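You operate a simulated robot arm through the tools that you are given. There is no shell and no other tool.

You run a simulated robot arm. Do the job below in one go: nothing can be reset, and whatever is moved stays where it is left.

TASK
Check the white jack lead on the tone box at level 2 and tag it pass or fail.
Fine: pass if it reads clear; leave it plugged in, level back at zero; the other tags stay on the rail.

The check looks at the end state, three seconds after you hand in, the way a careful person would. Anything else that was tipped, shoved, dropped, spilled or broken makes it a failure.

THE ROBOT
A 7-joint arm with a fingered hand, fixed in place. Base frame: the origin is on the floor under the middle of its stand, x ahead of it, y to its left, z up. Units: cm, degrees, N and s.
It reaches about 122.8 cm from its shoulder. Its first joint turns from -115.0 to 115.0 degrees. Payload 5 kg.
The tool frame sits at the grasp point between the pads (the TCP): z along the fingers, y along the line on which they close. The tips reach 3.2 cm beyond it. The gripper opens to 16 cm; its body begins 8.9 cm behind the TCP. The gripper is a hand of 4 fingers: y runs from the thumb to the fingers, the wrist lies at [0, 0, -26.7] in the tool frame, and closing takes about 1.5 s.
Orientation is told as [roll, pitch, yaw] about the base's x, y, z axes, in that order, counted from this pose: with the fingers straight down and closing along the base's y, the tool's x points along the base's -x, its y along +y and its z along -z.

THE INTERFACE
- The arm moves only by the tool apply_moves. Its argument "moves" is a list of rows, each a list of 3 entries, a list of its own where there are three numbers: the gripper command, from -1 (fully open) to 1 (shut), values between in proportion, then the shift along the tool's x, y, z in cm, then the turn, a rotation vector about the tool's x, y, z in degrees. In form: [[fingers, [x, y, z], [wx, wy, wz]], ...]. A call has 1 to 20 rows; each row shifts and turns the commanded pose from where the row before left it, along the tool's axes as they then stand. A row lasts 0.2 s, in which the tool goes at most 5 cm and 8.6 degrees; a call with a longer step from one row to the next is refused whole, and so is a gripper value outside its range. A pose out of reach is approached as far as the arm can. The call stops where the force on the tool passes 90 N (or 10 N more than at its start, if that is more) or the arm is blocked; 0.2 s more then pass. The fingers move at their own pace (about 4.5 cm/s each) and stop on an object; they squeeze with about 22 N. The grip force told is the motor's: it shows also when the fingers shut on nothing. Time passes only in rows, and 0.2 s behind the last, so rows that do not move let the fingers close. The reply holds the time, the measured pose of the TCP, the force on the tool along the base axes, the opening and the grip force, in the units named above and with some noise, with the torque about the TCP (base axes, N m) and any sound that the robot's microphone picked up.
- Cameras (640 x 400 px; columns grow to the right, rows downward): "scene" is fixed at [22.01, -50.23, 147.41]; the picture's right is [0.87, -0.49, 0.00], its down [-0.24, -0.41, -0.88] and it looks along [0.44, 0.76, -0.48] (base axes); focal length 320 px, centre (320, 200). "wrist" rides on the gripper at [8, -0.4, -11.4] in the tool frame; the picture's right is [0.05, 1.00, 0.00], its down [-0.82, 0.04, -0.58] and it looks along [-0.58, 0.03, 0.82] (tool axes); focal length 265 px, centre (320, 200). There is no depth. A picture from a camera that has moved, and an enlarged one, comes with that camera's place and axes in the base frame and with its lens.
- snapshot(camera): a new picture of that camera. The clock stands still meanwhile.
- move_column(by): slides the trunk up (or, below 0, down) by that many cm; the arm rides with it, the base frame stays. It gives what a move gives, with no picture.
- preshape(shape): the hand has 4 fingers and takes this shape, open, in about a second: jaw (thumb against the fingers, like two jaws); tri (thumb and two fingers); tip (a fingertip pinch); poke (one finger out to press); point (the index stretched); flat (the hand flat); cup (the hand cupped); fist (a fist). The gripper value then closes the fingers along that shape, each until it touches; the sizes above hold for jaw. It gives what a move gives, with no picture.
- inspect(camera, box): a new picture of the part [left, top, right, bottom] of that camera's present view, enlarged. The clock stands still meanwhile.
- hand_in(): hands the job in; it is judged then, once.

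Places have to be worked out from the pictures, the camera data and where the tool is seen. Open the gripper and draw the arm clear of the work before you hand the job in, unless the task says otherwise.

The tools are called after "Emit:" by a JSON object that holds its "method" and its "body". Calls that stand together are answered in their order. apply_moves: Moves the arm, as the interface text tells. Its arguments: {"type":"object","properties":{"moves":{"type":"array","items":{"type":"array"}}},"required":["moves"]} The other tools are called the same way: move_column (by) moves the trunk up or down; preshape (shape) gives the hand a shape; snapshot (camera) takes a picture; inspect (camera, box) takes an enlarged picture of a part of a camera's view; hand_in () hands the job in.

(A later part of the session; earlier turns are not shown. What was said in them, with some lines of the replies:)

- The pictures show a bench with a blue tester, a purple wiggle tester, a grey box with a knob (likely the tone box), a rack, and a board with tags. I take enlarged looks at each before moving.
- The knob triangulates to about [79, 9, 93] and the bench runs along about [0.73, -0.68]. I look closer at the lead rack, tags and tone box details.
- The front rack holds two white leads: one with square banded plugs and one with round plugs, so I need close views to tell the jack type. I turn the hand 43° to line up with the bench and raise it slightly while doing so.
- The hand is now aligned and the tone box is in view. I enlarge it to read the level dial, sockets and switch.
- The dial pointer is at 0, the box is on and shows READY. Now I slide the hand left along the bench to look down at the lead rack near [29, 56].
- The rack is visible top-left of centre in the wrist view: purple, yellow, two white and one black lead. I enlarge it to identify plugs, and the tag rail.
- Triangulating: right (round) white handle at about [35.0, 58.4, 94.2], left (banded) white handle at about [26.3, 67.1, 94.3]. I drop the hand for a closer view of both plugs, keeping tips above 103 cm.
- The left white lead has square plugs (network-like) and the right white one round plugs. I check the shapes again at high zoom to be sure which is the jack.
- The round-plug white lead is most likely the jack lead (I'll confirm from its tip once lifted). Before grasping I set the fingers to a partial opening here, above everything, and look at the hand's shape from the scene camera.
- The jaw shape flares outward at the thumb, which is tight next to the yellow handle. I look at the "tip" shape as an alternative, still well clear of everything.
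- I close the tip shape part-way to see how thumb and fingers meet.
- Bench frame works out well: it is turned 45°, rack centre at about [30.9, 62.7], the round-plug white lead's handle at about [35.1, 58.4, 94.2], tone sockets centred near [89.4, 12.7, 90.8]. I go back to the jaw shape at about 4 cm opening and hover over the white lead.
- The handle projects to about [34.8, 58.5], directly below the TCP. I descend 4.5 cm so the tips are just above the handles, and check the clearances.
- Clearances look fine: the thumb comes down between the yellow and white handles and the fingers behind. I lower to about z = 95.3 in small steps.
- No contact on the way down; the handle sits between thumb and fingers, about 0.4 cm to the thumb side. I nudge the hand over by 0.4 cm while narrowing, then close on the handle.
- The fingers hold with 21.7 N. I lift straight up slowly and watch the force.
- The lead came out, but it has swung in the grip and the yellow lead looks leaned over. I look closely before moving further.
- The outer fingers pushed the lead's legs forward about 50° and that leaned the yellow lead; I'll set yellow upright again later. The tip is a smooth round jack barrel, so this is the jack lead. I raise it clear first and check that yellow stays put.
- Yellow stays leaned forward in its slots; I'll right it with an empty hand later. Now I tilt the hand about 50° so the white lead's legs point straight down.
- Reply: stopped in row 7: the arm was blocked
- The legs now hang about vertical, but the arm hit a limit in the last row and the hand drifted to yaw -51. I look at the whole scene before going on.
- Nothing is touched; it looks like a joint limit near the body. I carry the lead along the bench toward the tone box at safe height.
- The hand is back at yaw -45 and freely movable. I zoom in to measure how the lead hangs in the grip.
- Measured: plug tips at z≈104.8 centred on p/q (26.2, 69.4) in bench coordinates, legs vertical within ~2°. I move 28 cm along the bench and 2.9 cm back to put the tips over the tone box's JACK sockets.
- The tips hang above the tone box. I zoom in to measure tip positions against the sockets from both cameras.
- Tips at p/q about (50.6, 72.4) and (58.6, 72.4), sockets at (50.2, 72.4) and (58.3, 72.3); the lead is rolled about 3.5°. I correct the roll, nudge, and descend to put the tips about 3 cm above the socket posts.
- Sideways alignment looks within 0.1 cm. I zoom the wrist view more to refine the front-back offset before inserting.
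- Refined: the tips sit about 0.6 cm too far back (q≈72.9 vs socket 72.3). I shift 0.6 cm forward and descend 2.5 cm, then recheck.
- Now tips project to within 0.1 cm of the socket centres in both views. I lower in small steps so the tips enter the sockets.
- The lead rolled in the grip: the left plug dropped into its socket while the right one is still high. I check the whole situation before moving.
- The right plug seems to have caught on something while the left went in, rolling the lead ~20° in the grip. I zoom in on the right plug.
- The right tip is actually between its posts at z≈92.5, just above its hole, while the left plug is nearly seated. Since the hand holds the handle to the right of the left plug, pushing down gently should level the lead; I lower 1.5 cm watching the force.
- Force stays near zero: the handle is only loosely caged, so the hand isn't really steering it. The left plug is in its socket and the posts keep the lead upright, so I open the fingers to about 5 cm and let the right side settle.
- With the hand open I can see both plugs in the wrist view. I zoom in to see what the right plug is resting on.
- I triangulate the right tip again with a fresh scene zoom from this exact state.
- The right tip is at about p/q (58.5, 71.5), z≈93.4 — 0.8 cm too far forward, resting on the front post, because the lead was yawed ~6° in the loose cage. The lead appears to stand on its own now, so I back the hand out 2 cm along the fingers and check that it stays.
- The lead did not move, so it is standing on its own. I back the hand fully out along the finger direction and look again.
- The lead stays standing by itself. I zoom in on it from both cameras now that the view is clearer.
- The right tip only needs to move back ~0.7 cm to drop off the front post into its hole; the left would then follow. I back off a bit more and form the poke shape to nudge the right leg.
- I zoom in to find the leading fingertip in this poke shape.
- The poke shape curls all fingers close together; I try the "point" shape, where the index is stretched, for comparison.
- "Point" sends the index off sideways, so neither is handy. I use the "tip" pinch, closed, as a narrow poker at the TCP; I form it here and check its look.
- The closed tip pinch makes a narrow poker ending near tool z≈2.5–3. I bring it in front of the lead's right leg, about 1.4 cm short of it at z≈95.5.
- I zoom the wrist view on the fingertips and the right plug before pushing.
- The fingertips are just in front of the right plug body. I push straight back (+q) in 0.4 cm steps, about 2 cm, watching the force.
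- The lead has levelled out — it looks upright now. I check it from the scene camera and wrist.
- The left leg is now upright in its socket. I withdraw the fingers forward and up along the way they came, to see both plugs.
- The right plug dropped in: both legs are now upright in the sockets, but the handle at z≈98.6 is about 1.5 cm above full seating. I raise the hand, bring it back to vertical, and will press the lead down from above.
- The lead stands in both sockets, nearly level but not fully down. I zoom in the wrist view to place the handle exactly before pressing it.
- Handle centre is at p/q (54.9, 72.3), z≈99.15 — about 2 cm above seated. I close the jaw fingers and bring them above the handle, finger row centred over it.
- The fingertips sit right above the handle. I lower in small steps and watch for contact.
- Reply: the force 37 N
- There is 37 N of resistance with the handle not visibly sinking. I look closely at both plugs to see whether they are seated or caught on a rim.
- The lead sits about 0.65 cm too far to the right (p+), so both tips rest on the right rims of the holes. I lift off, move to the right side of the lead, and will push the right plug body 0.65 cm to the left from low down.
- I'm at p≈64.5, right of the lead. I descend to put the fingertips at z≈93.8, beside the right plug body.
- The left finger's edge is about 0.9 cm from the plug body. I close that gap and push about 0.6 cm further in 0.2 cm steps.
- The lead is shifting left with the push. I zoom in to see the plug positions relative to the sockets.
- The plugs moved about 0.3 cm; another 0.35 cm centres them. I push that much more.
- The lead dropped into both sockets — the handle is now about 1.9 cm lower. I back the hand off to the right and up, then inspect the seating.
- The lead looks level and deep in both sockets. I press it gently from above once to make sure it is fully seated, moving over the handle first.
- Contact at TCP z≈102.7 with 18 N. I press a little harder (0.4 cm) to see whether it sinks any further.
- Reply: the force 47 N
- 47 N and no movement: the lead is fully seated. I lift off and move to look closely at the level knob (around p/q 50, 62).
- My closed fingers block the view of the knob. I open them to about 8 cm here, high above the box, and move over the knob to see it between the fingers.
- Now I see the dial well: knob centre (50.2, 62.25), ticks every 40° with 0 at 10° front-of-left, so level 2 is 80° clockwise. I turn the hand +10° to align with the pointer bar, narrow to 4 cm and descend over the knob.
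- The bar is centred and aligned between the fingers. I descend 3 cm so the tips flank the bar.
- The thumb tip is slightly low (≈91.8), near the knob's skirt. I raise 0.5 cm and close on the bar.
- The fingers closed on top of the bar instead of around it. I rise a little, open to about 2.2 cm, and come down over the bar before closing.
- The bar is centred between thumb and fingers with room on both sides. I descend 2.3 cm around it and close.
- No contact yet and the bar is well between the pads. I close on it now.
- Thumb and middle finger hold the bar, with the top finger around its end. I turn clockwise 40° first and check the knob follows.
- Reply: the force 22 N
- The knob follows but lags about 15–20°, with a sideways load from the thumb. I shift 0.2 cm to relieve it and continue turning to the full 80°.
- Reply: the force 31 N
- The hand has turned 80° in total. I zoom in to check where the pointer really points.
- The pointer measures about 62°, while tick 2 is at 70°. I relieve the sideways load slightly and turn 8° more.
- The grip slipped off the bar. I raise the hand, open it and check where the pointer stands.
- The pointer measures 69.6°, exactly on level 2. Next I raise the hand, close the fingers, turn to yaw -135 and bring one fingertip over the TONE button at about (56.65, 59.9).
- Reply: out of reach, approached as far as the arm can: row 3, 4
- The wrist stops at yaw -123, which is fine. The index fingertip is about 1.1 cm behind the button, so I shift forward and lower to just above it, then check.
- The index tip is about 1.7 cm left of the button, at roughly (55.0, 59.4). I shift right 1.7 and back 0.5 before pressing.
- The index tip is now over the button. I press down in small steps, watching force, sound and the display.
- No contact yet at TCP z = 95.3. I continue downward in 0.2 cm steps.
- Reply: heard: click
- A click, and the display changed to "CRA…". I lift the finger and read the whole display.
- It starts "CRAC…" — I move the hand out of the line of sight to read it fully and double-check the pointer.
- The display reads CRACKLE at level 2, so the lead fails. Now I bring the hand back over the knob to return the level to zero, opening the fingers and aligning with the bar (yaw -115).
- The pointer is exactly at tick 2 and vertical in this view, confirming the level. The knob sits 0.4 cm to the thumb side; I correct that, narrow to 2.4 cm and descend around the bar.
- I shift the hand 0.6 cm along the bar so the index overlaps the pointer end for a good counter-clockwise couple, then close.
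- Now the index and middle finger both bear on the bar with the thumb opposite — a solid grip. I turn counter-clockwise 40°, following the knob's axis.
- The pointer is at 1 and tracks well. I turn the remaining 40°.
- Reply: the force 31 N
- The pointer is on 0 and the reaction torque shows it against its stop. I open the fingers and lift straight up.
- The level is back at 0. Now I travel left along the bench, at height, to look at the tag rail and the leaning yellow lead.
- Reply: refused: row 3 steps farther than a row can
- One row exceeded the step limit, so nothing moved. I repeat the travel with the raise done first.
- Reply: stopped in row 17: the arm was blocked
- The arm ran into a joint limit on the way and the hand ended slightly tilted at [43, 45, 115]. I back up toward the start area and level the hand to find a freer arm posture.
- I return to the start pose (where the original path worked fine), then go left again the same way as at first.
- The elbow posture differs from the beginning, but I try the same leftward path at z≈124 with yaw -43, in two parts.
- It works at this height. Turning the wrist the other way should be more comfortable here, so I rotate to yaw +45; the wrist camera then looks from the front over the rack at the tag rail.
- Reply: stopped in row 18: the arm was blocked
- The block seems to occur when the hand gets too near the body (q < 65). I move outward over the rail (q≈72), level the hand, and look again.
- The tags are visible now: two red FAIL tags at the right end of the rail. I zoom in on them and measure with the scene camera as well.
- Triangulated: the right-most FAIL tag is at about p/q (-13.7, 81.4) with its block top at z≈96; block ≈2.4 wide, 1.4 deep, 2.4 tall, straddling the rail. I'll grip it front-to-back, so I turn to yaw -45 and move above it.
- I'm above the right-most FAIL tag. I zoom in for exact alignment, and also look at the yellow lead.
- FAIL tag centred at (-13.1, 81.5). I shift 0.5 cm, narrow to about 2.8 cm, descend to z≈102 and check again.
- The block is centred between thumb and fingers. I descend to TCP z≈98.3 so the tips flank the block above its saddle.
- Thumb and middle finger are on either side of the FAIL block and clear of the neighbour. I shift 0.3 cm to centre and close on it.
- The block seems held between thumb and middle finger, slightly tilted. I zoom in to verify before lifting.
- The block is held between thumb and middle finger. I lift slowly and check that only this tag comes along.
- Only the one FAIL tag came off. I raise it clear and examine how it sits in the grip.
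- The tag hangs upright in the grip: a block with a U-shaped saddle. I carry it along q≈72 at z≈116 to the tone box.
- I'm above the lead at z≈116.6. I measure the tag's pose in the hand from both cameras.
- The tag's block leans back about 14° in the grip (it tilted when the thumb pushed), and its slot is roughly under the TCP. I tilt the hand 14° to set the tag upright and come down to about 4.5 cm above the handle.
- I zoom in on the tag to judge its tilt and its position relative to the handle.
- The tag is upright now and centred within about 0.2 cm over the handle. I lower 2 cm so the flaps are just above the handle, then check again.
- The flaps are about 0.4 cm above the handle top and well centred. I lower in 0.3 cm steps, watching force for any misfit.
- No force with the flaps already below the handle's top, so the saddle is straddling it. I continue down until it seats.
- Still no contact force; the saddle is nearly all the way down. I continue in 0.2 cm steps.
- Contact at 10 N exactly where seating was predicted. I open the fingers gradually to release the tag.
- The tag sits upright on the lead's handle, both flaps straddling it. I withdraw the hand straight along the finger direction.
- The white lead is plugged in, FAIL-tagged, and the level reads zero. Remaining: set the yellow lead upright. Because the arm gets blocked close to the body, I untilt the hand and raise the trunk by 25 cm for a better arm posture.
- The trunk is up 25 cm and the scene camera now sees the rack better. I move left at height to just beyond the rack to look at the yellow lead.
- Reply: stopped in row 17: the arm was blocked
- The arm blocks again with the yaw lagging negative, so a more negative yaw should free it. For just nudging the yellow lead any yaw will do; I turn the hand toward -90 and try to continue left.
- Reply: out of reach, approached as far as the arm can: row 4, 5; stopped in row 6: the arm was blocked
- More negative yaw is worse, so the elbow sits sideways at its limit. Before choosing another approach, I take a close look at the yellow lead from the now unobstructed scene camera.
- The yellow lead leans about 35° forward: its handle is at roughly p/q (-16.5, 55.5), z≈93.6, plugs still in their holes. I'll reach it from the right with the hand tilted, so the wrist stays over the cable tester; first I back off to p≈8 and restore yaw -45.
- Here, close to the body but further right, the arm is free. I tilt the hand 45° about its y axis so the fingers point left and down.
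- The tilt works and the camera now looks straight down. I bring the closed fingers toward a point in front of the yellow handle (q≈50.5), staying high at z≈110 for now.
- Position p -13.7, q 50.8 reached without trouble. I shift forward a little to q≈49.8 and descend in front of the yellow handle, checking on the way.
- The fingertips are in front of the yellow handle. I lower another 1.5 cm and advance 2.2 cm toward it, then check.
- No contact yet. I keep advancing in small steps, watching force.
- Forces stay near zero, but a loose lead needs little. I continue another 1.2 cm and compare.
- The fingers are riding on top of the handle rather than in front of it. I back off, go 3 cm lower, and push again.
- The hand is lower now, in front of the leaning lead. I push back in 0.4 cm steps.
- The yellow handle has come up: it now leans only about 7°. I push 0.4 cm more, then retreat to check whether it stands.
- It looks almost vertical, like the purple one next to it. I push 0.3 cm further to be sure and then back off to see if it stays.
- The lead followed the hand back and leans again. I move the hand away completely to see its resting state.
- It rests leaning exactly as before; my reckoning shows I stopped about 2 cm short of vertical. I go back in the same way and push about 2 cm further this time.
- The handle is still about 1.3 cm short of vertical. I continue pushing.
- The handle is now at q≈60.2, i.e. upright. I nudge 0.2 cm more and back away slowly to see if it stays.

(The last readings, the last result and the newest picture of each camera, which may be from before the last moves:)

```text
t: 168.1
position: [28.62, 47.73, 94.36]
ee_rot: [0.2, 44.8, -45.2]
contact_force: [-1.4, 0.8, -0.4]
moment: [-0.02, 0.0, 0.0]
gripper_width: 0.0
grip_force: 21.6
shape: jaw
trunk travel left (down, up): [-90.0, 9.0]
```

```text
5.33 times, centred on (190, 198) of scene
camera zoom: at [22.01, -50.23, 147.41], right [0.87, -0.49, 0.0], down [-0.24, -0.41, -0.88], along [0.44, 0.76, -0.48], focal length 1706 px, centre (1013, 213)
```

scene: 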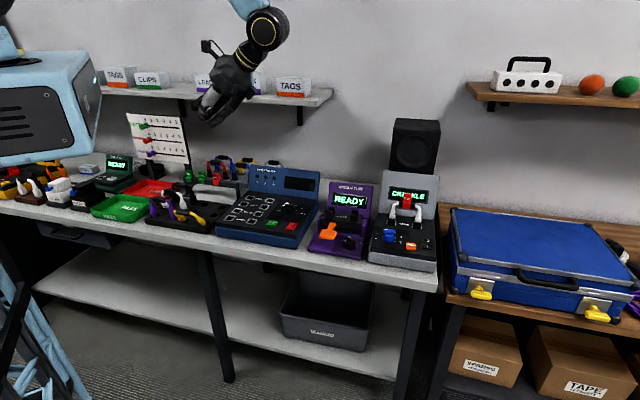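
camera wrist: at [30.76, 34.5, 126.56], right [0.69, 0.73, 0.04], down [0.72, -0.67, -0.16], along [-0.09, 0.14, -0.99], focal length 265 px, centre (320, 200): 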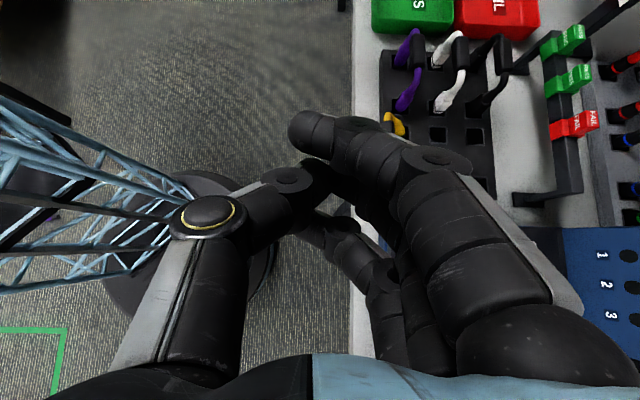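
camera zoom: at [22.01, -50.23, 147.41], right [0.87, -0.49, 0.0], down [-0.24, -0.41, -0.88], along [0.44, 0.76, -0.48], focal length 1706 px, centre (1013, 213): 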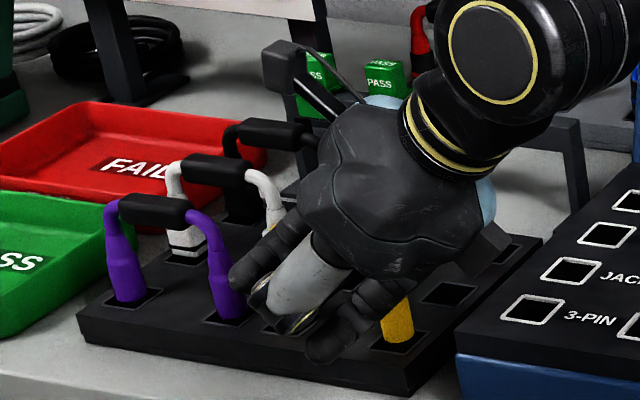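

The handle stays at q≈60.3 while the fingers backed off — it stands by itself. I withdraw the hand the rest of the way.

Emit:
{"method": "apply_moves", "body": {"moves": [[1, [0, -1, 0], [0, 0, 0]], [1, [0, -2, 0], [0, 0, 0]], [1, [0, -2.5, 0], [0, 0, 0]], [1, [0, -2, 0], [0, 0, 0]], [1, [2, 0, -2], [0, 0, 0]], [1, [2.5, 0, -2.5], [0, 0, 0]], [1, [2.5, 0, -2.5], [0, 0, 0]], [1, [0, 0, -4], [0, 0, 0]], [1, [0, 0, -4], [0, 0, 0]], [1, [0, 0, -4], [0, 0, 0]], [1, [0, 0, 0], [0, 0, 0]]]}}

Emit:
{"method": "inspect", "body": {"camera": "scene", "box": [150, 180, 230, 235]}}

Emit:
{"method": "snapshot", "body": {"camera": "scene"}}

```text
t: 170.4
position: [29.12, 36.46, 112.6]
ee_rot: [0.3, 44.7, -45.4]
contact_force: [-0.4, 1.0, -0.2]
moment: [-0.01, -0.01, 0.03]
gripper_width: 0.02
grip_force: 21.7
shape: jaw
trunk travel left (down, up): [-90.0, 9.0]
```

```text
7.27 times, centred on (190, 208) of scene
camera zoom: at [22.01, -50.23, 147.41], right [0.87, -0.49, 0.0], down [-0.24, -0.41, -0.88], along [0.44, 0.76, -0.48], focal length 2326 px, centre (1266, 146)
```

zoom: 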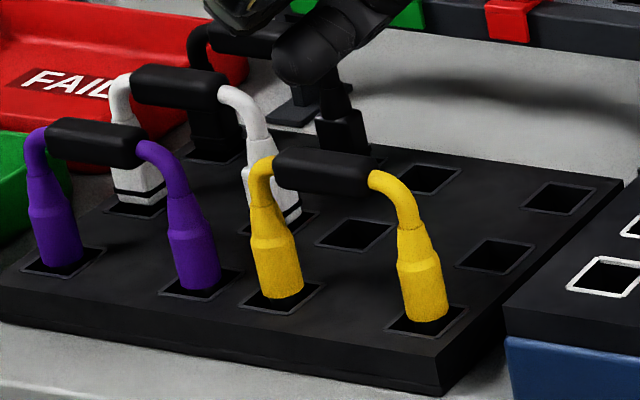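

```text
taken
```

scene: 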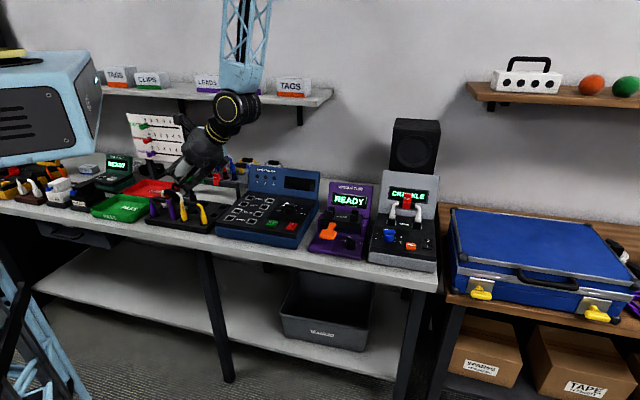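

The yellow lead stands upright in its slots again. I raise the hand, untilt it, open the fingers and draw the arm clear, then verify everything.

Emit:
{"method": "apply_moves", "body": {"moves": [[1, [2.4, 0, -2.5], [0, 0, 0]], [1, [2.4, 0, -2.5], [0, 0, 0]], [1, [2.4, 0, -2.5], [0, 0, 0]], [1, [0, 0, -4], [0, 0, 0]], [1, [0, 0, -4], [0, 0, 0]], [1, [0, 0, 0], [0, -7.5, 0]], [1, [0, 0, 0], [0, -7.5, 0]], [1, [0, 0, 0], [0, -7.5, 0]], [1, [0, 0, 0], [0, -7.5, 0]], [1, [0, 0, 0], [0, -7.5, 0]], [1, [0, 0, 0], [0, -7.3, 0]], [0, [0, 0, -3], [0, 0, 0]], [-1, [0, 0, 0], [0, 0, 0]], [-1, [0, 0, 0], [0, 0, 0]], [-1, [0, 0, 0], [0, 0, 0]], [-1, [0, 0, 0], [0, 0, 0]]]}}

Emit:
{"method": "snapshot", "body": {"camera": "scene"}}

Emit:
{"method": "inspect", "body": {"camera": "scene", "box": [366, 170, 446, 270]}}

Emit:
{"method": "inspect", "body": {"camera": "scene", "box": [140, 150, 260, 240]}}

```text
t: 173.8
position: [33.09, 31.96, 132.09]
ee_rot: [0.3, -0.1, -45.5]
contact_force: [1.6, -0.4, 0.1]
moment: [0.03, 0.0, -0.01]
gripper_width: 9.18
grip_force: 0.0
shape: jaw
trunk travel left (down, up): [-90.0, 9.0]
```

```text
taken
```

scene: 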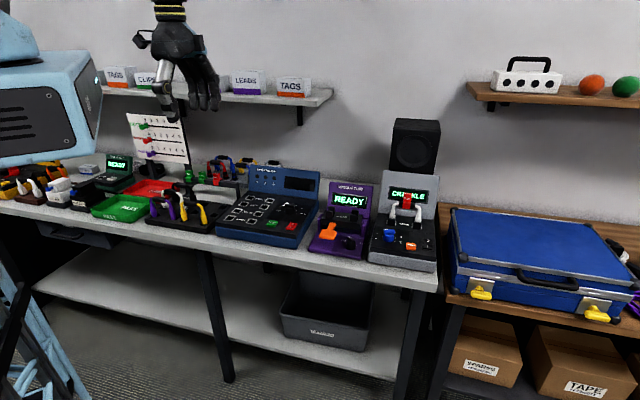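

```text
4.00 times, centred on (406, 220) of scene
camera zoom: at [22.01, -50.23, 147.41], right [0.87, -0.49, 0.0], down [-0.24, -0.41, -0.88], along [0.44, 0.76, -0.48], focal length 1279 px, centre (-24, 120)
```

zoom: 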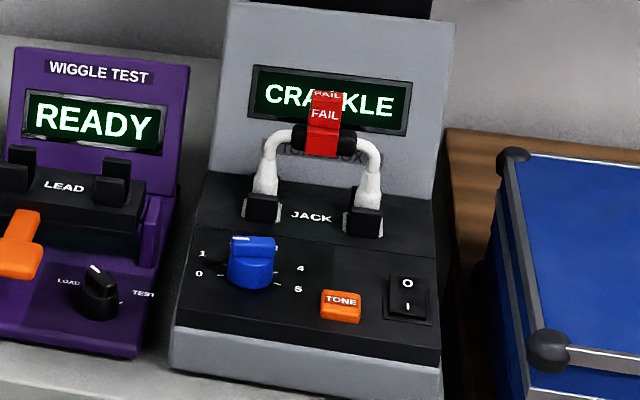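

```text
4.44 times, centred on (200, 195) of scene
camera zoom: at [22.01, -50.23, 147.41], right [0.87, -0.49, 0.0], down [-0.24, -0.41, -0.88], along [0.44, 0.76, -0.48], focal length 1421 px, centre (853, 222)
```

zoom: 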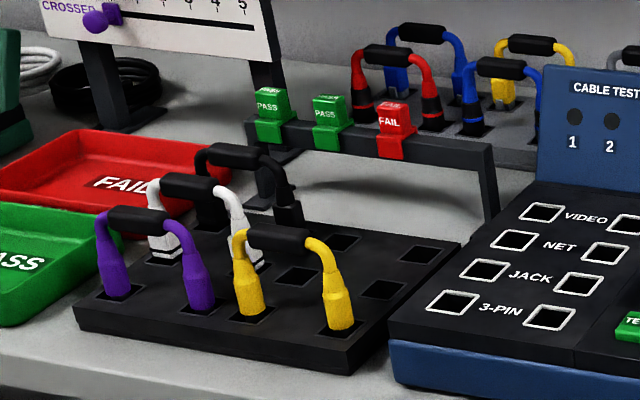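

Everything looks in order. One last close check of the level pointer and the tag against the earlier zero-position view.

Emit:
{"method": "inspect", "body": {"camera": "scene", "box": [376, 205, 440, 255]}}

Emit:
{"method": "inspect", "body": {"camera": "scene", "box": [390, 180, 430, 220]}}

```text
8.00 times, centred on (408, 230) of scene
camera zoom: at [22.01, -50.23, 147.41], right [0.87, -0.49, 0.0], down [-0.24, -0.41, -0.88], along [0.44, 0.76, -0.48], focal length 2558 px, centre (-384, -40)
```

zoom: 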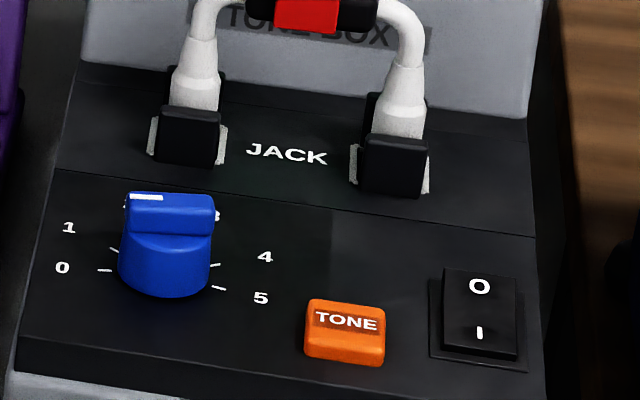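

```text
10.00 times, centred on (410, 200) of scene
camera zoom: at [22.01, -50.23, 147.41], right [0.87, -0.49, 0.0], down [-0.24, -0.41, -0.88], along [0.44, 0.76, -0.48], focal length 3198 px, centre (-580, 200)
```

zoom: 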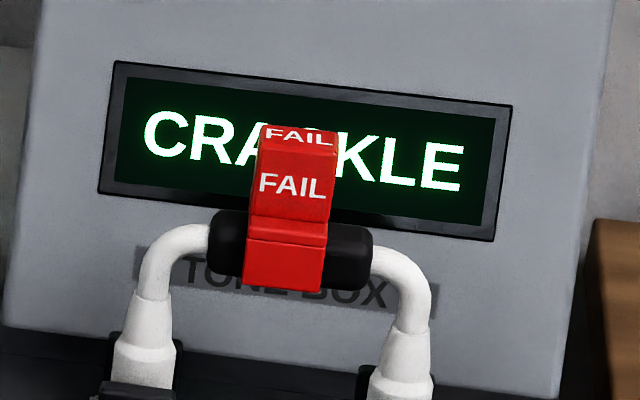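

The pointer is pixel-identical to its original zero position, and the FAIL tag sits squarely on the plugged-in lead. I let the gripper finish opening and lift a little more before handing in.

Emit:
{"method": "apply_moves", "body": {"moves": [[-1, [0, 0, -2], [0, 0, 0]], [-1, [0, 0, -2], [0, 0, 0]], [-1, [0, 0, 0], [0, 0, 0]], [-1, [0, 0, 0], [0, 0, 0]], [-1, [0, 0, 0], [0, 0, 0]], [-1, [0, 0, 0], [0, 0, 0]]]}}

Emit:
{"method": "snapshot", "body": {"camera": "scene"}}

```text
t: 175.4
position: [36.56, 28.82, 135.64]
ee_rot: [0.0, -0.8, -52.0]
contact_force: [0.2, 0.5, 0.3]
moment: [-0.02, 0.0, 0.0]
gripper_width: 15.94
grip_force: 0.0
shape: jaw
trunk travel left (down, up): [-90.0, 9.0]
stopped in row 6: the arm was blocked; the commanded pose is now the measured one
```

```text
taken
```

scene: 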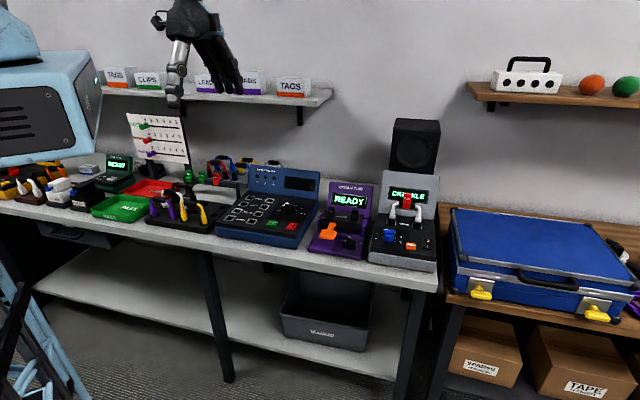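

The gripper is fully open and the arm is well clear of the bench. The white jack lead is plugged in, tagged FAIL after reading CRACKLE at level 2, with the level back at zero and the other tags on the rail, so I hand in.

Emit:
{"method": "hand_in", "body": {}}

```text
The job is handed in.
```

The white jack lead failed its check: the tone box read CRACKLE at level 2, so I put a FAIL tag on the lead's handle.

- **End state:** The lead is still plugged into the tone box with the level back at zero. The other three tags (two PASS, one FAIL) are still on the rail.
- **Plugging in:** The lead rolled in the grip on the first try and caught on a socket post. I re-seated it by nudging it, then pressed it down with about 47 N. It did not sink any further, so I took it as fully seated before running the test.
- **Yellow lead disturbed:** When I lifted the white lead out of the rack, it knocked the yellow lead next to it so that it leaned over. I pushed the yellow lead back upright, and it stands in its slots as before.
- **Trunk height:** The trunk is still 25 cm higher than at the start. I raised it to free the arm and did not lower it again.

The gripper was open and the arm clear of the bench when I handed in.
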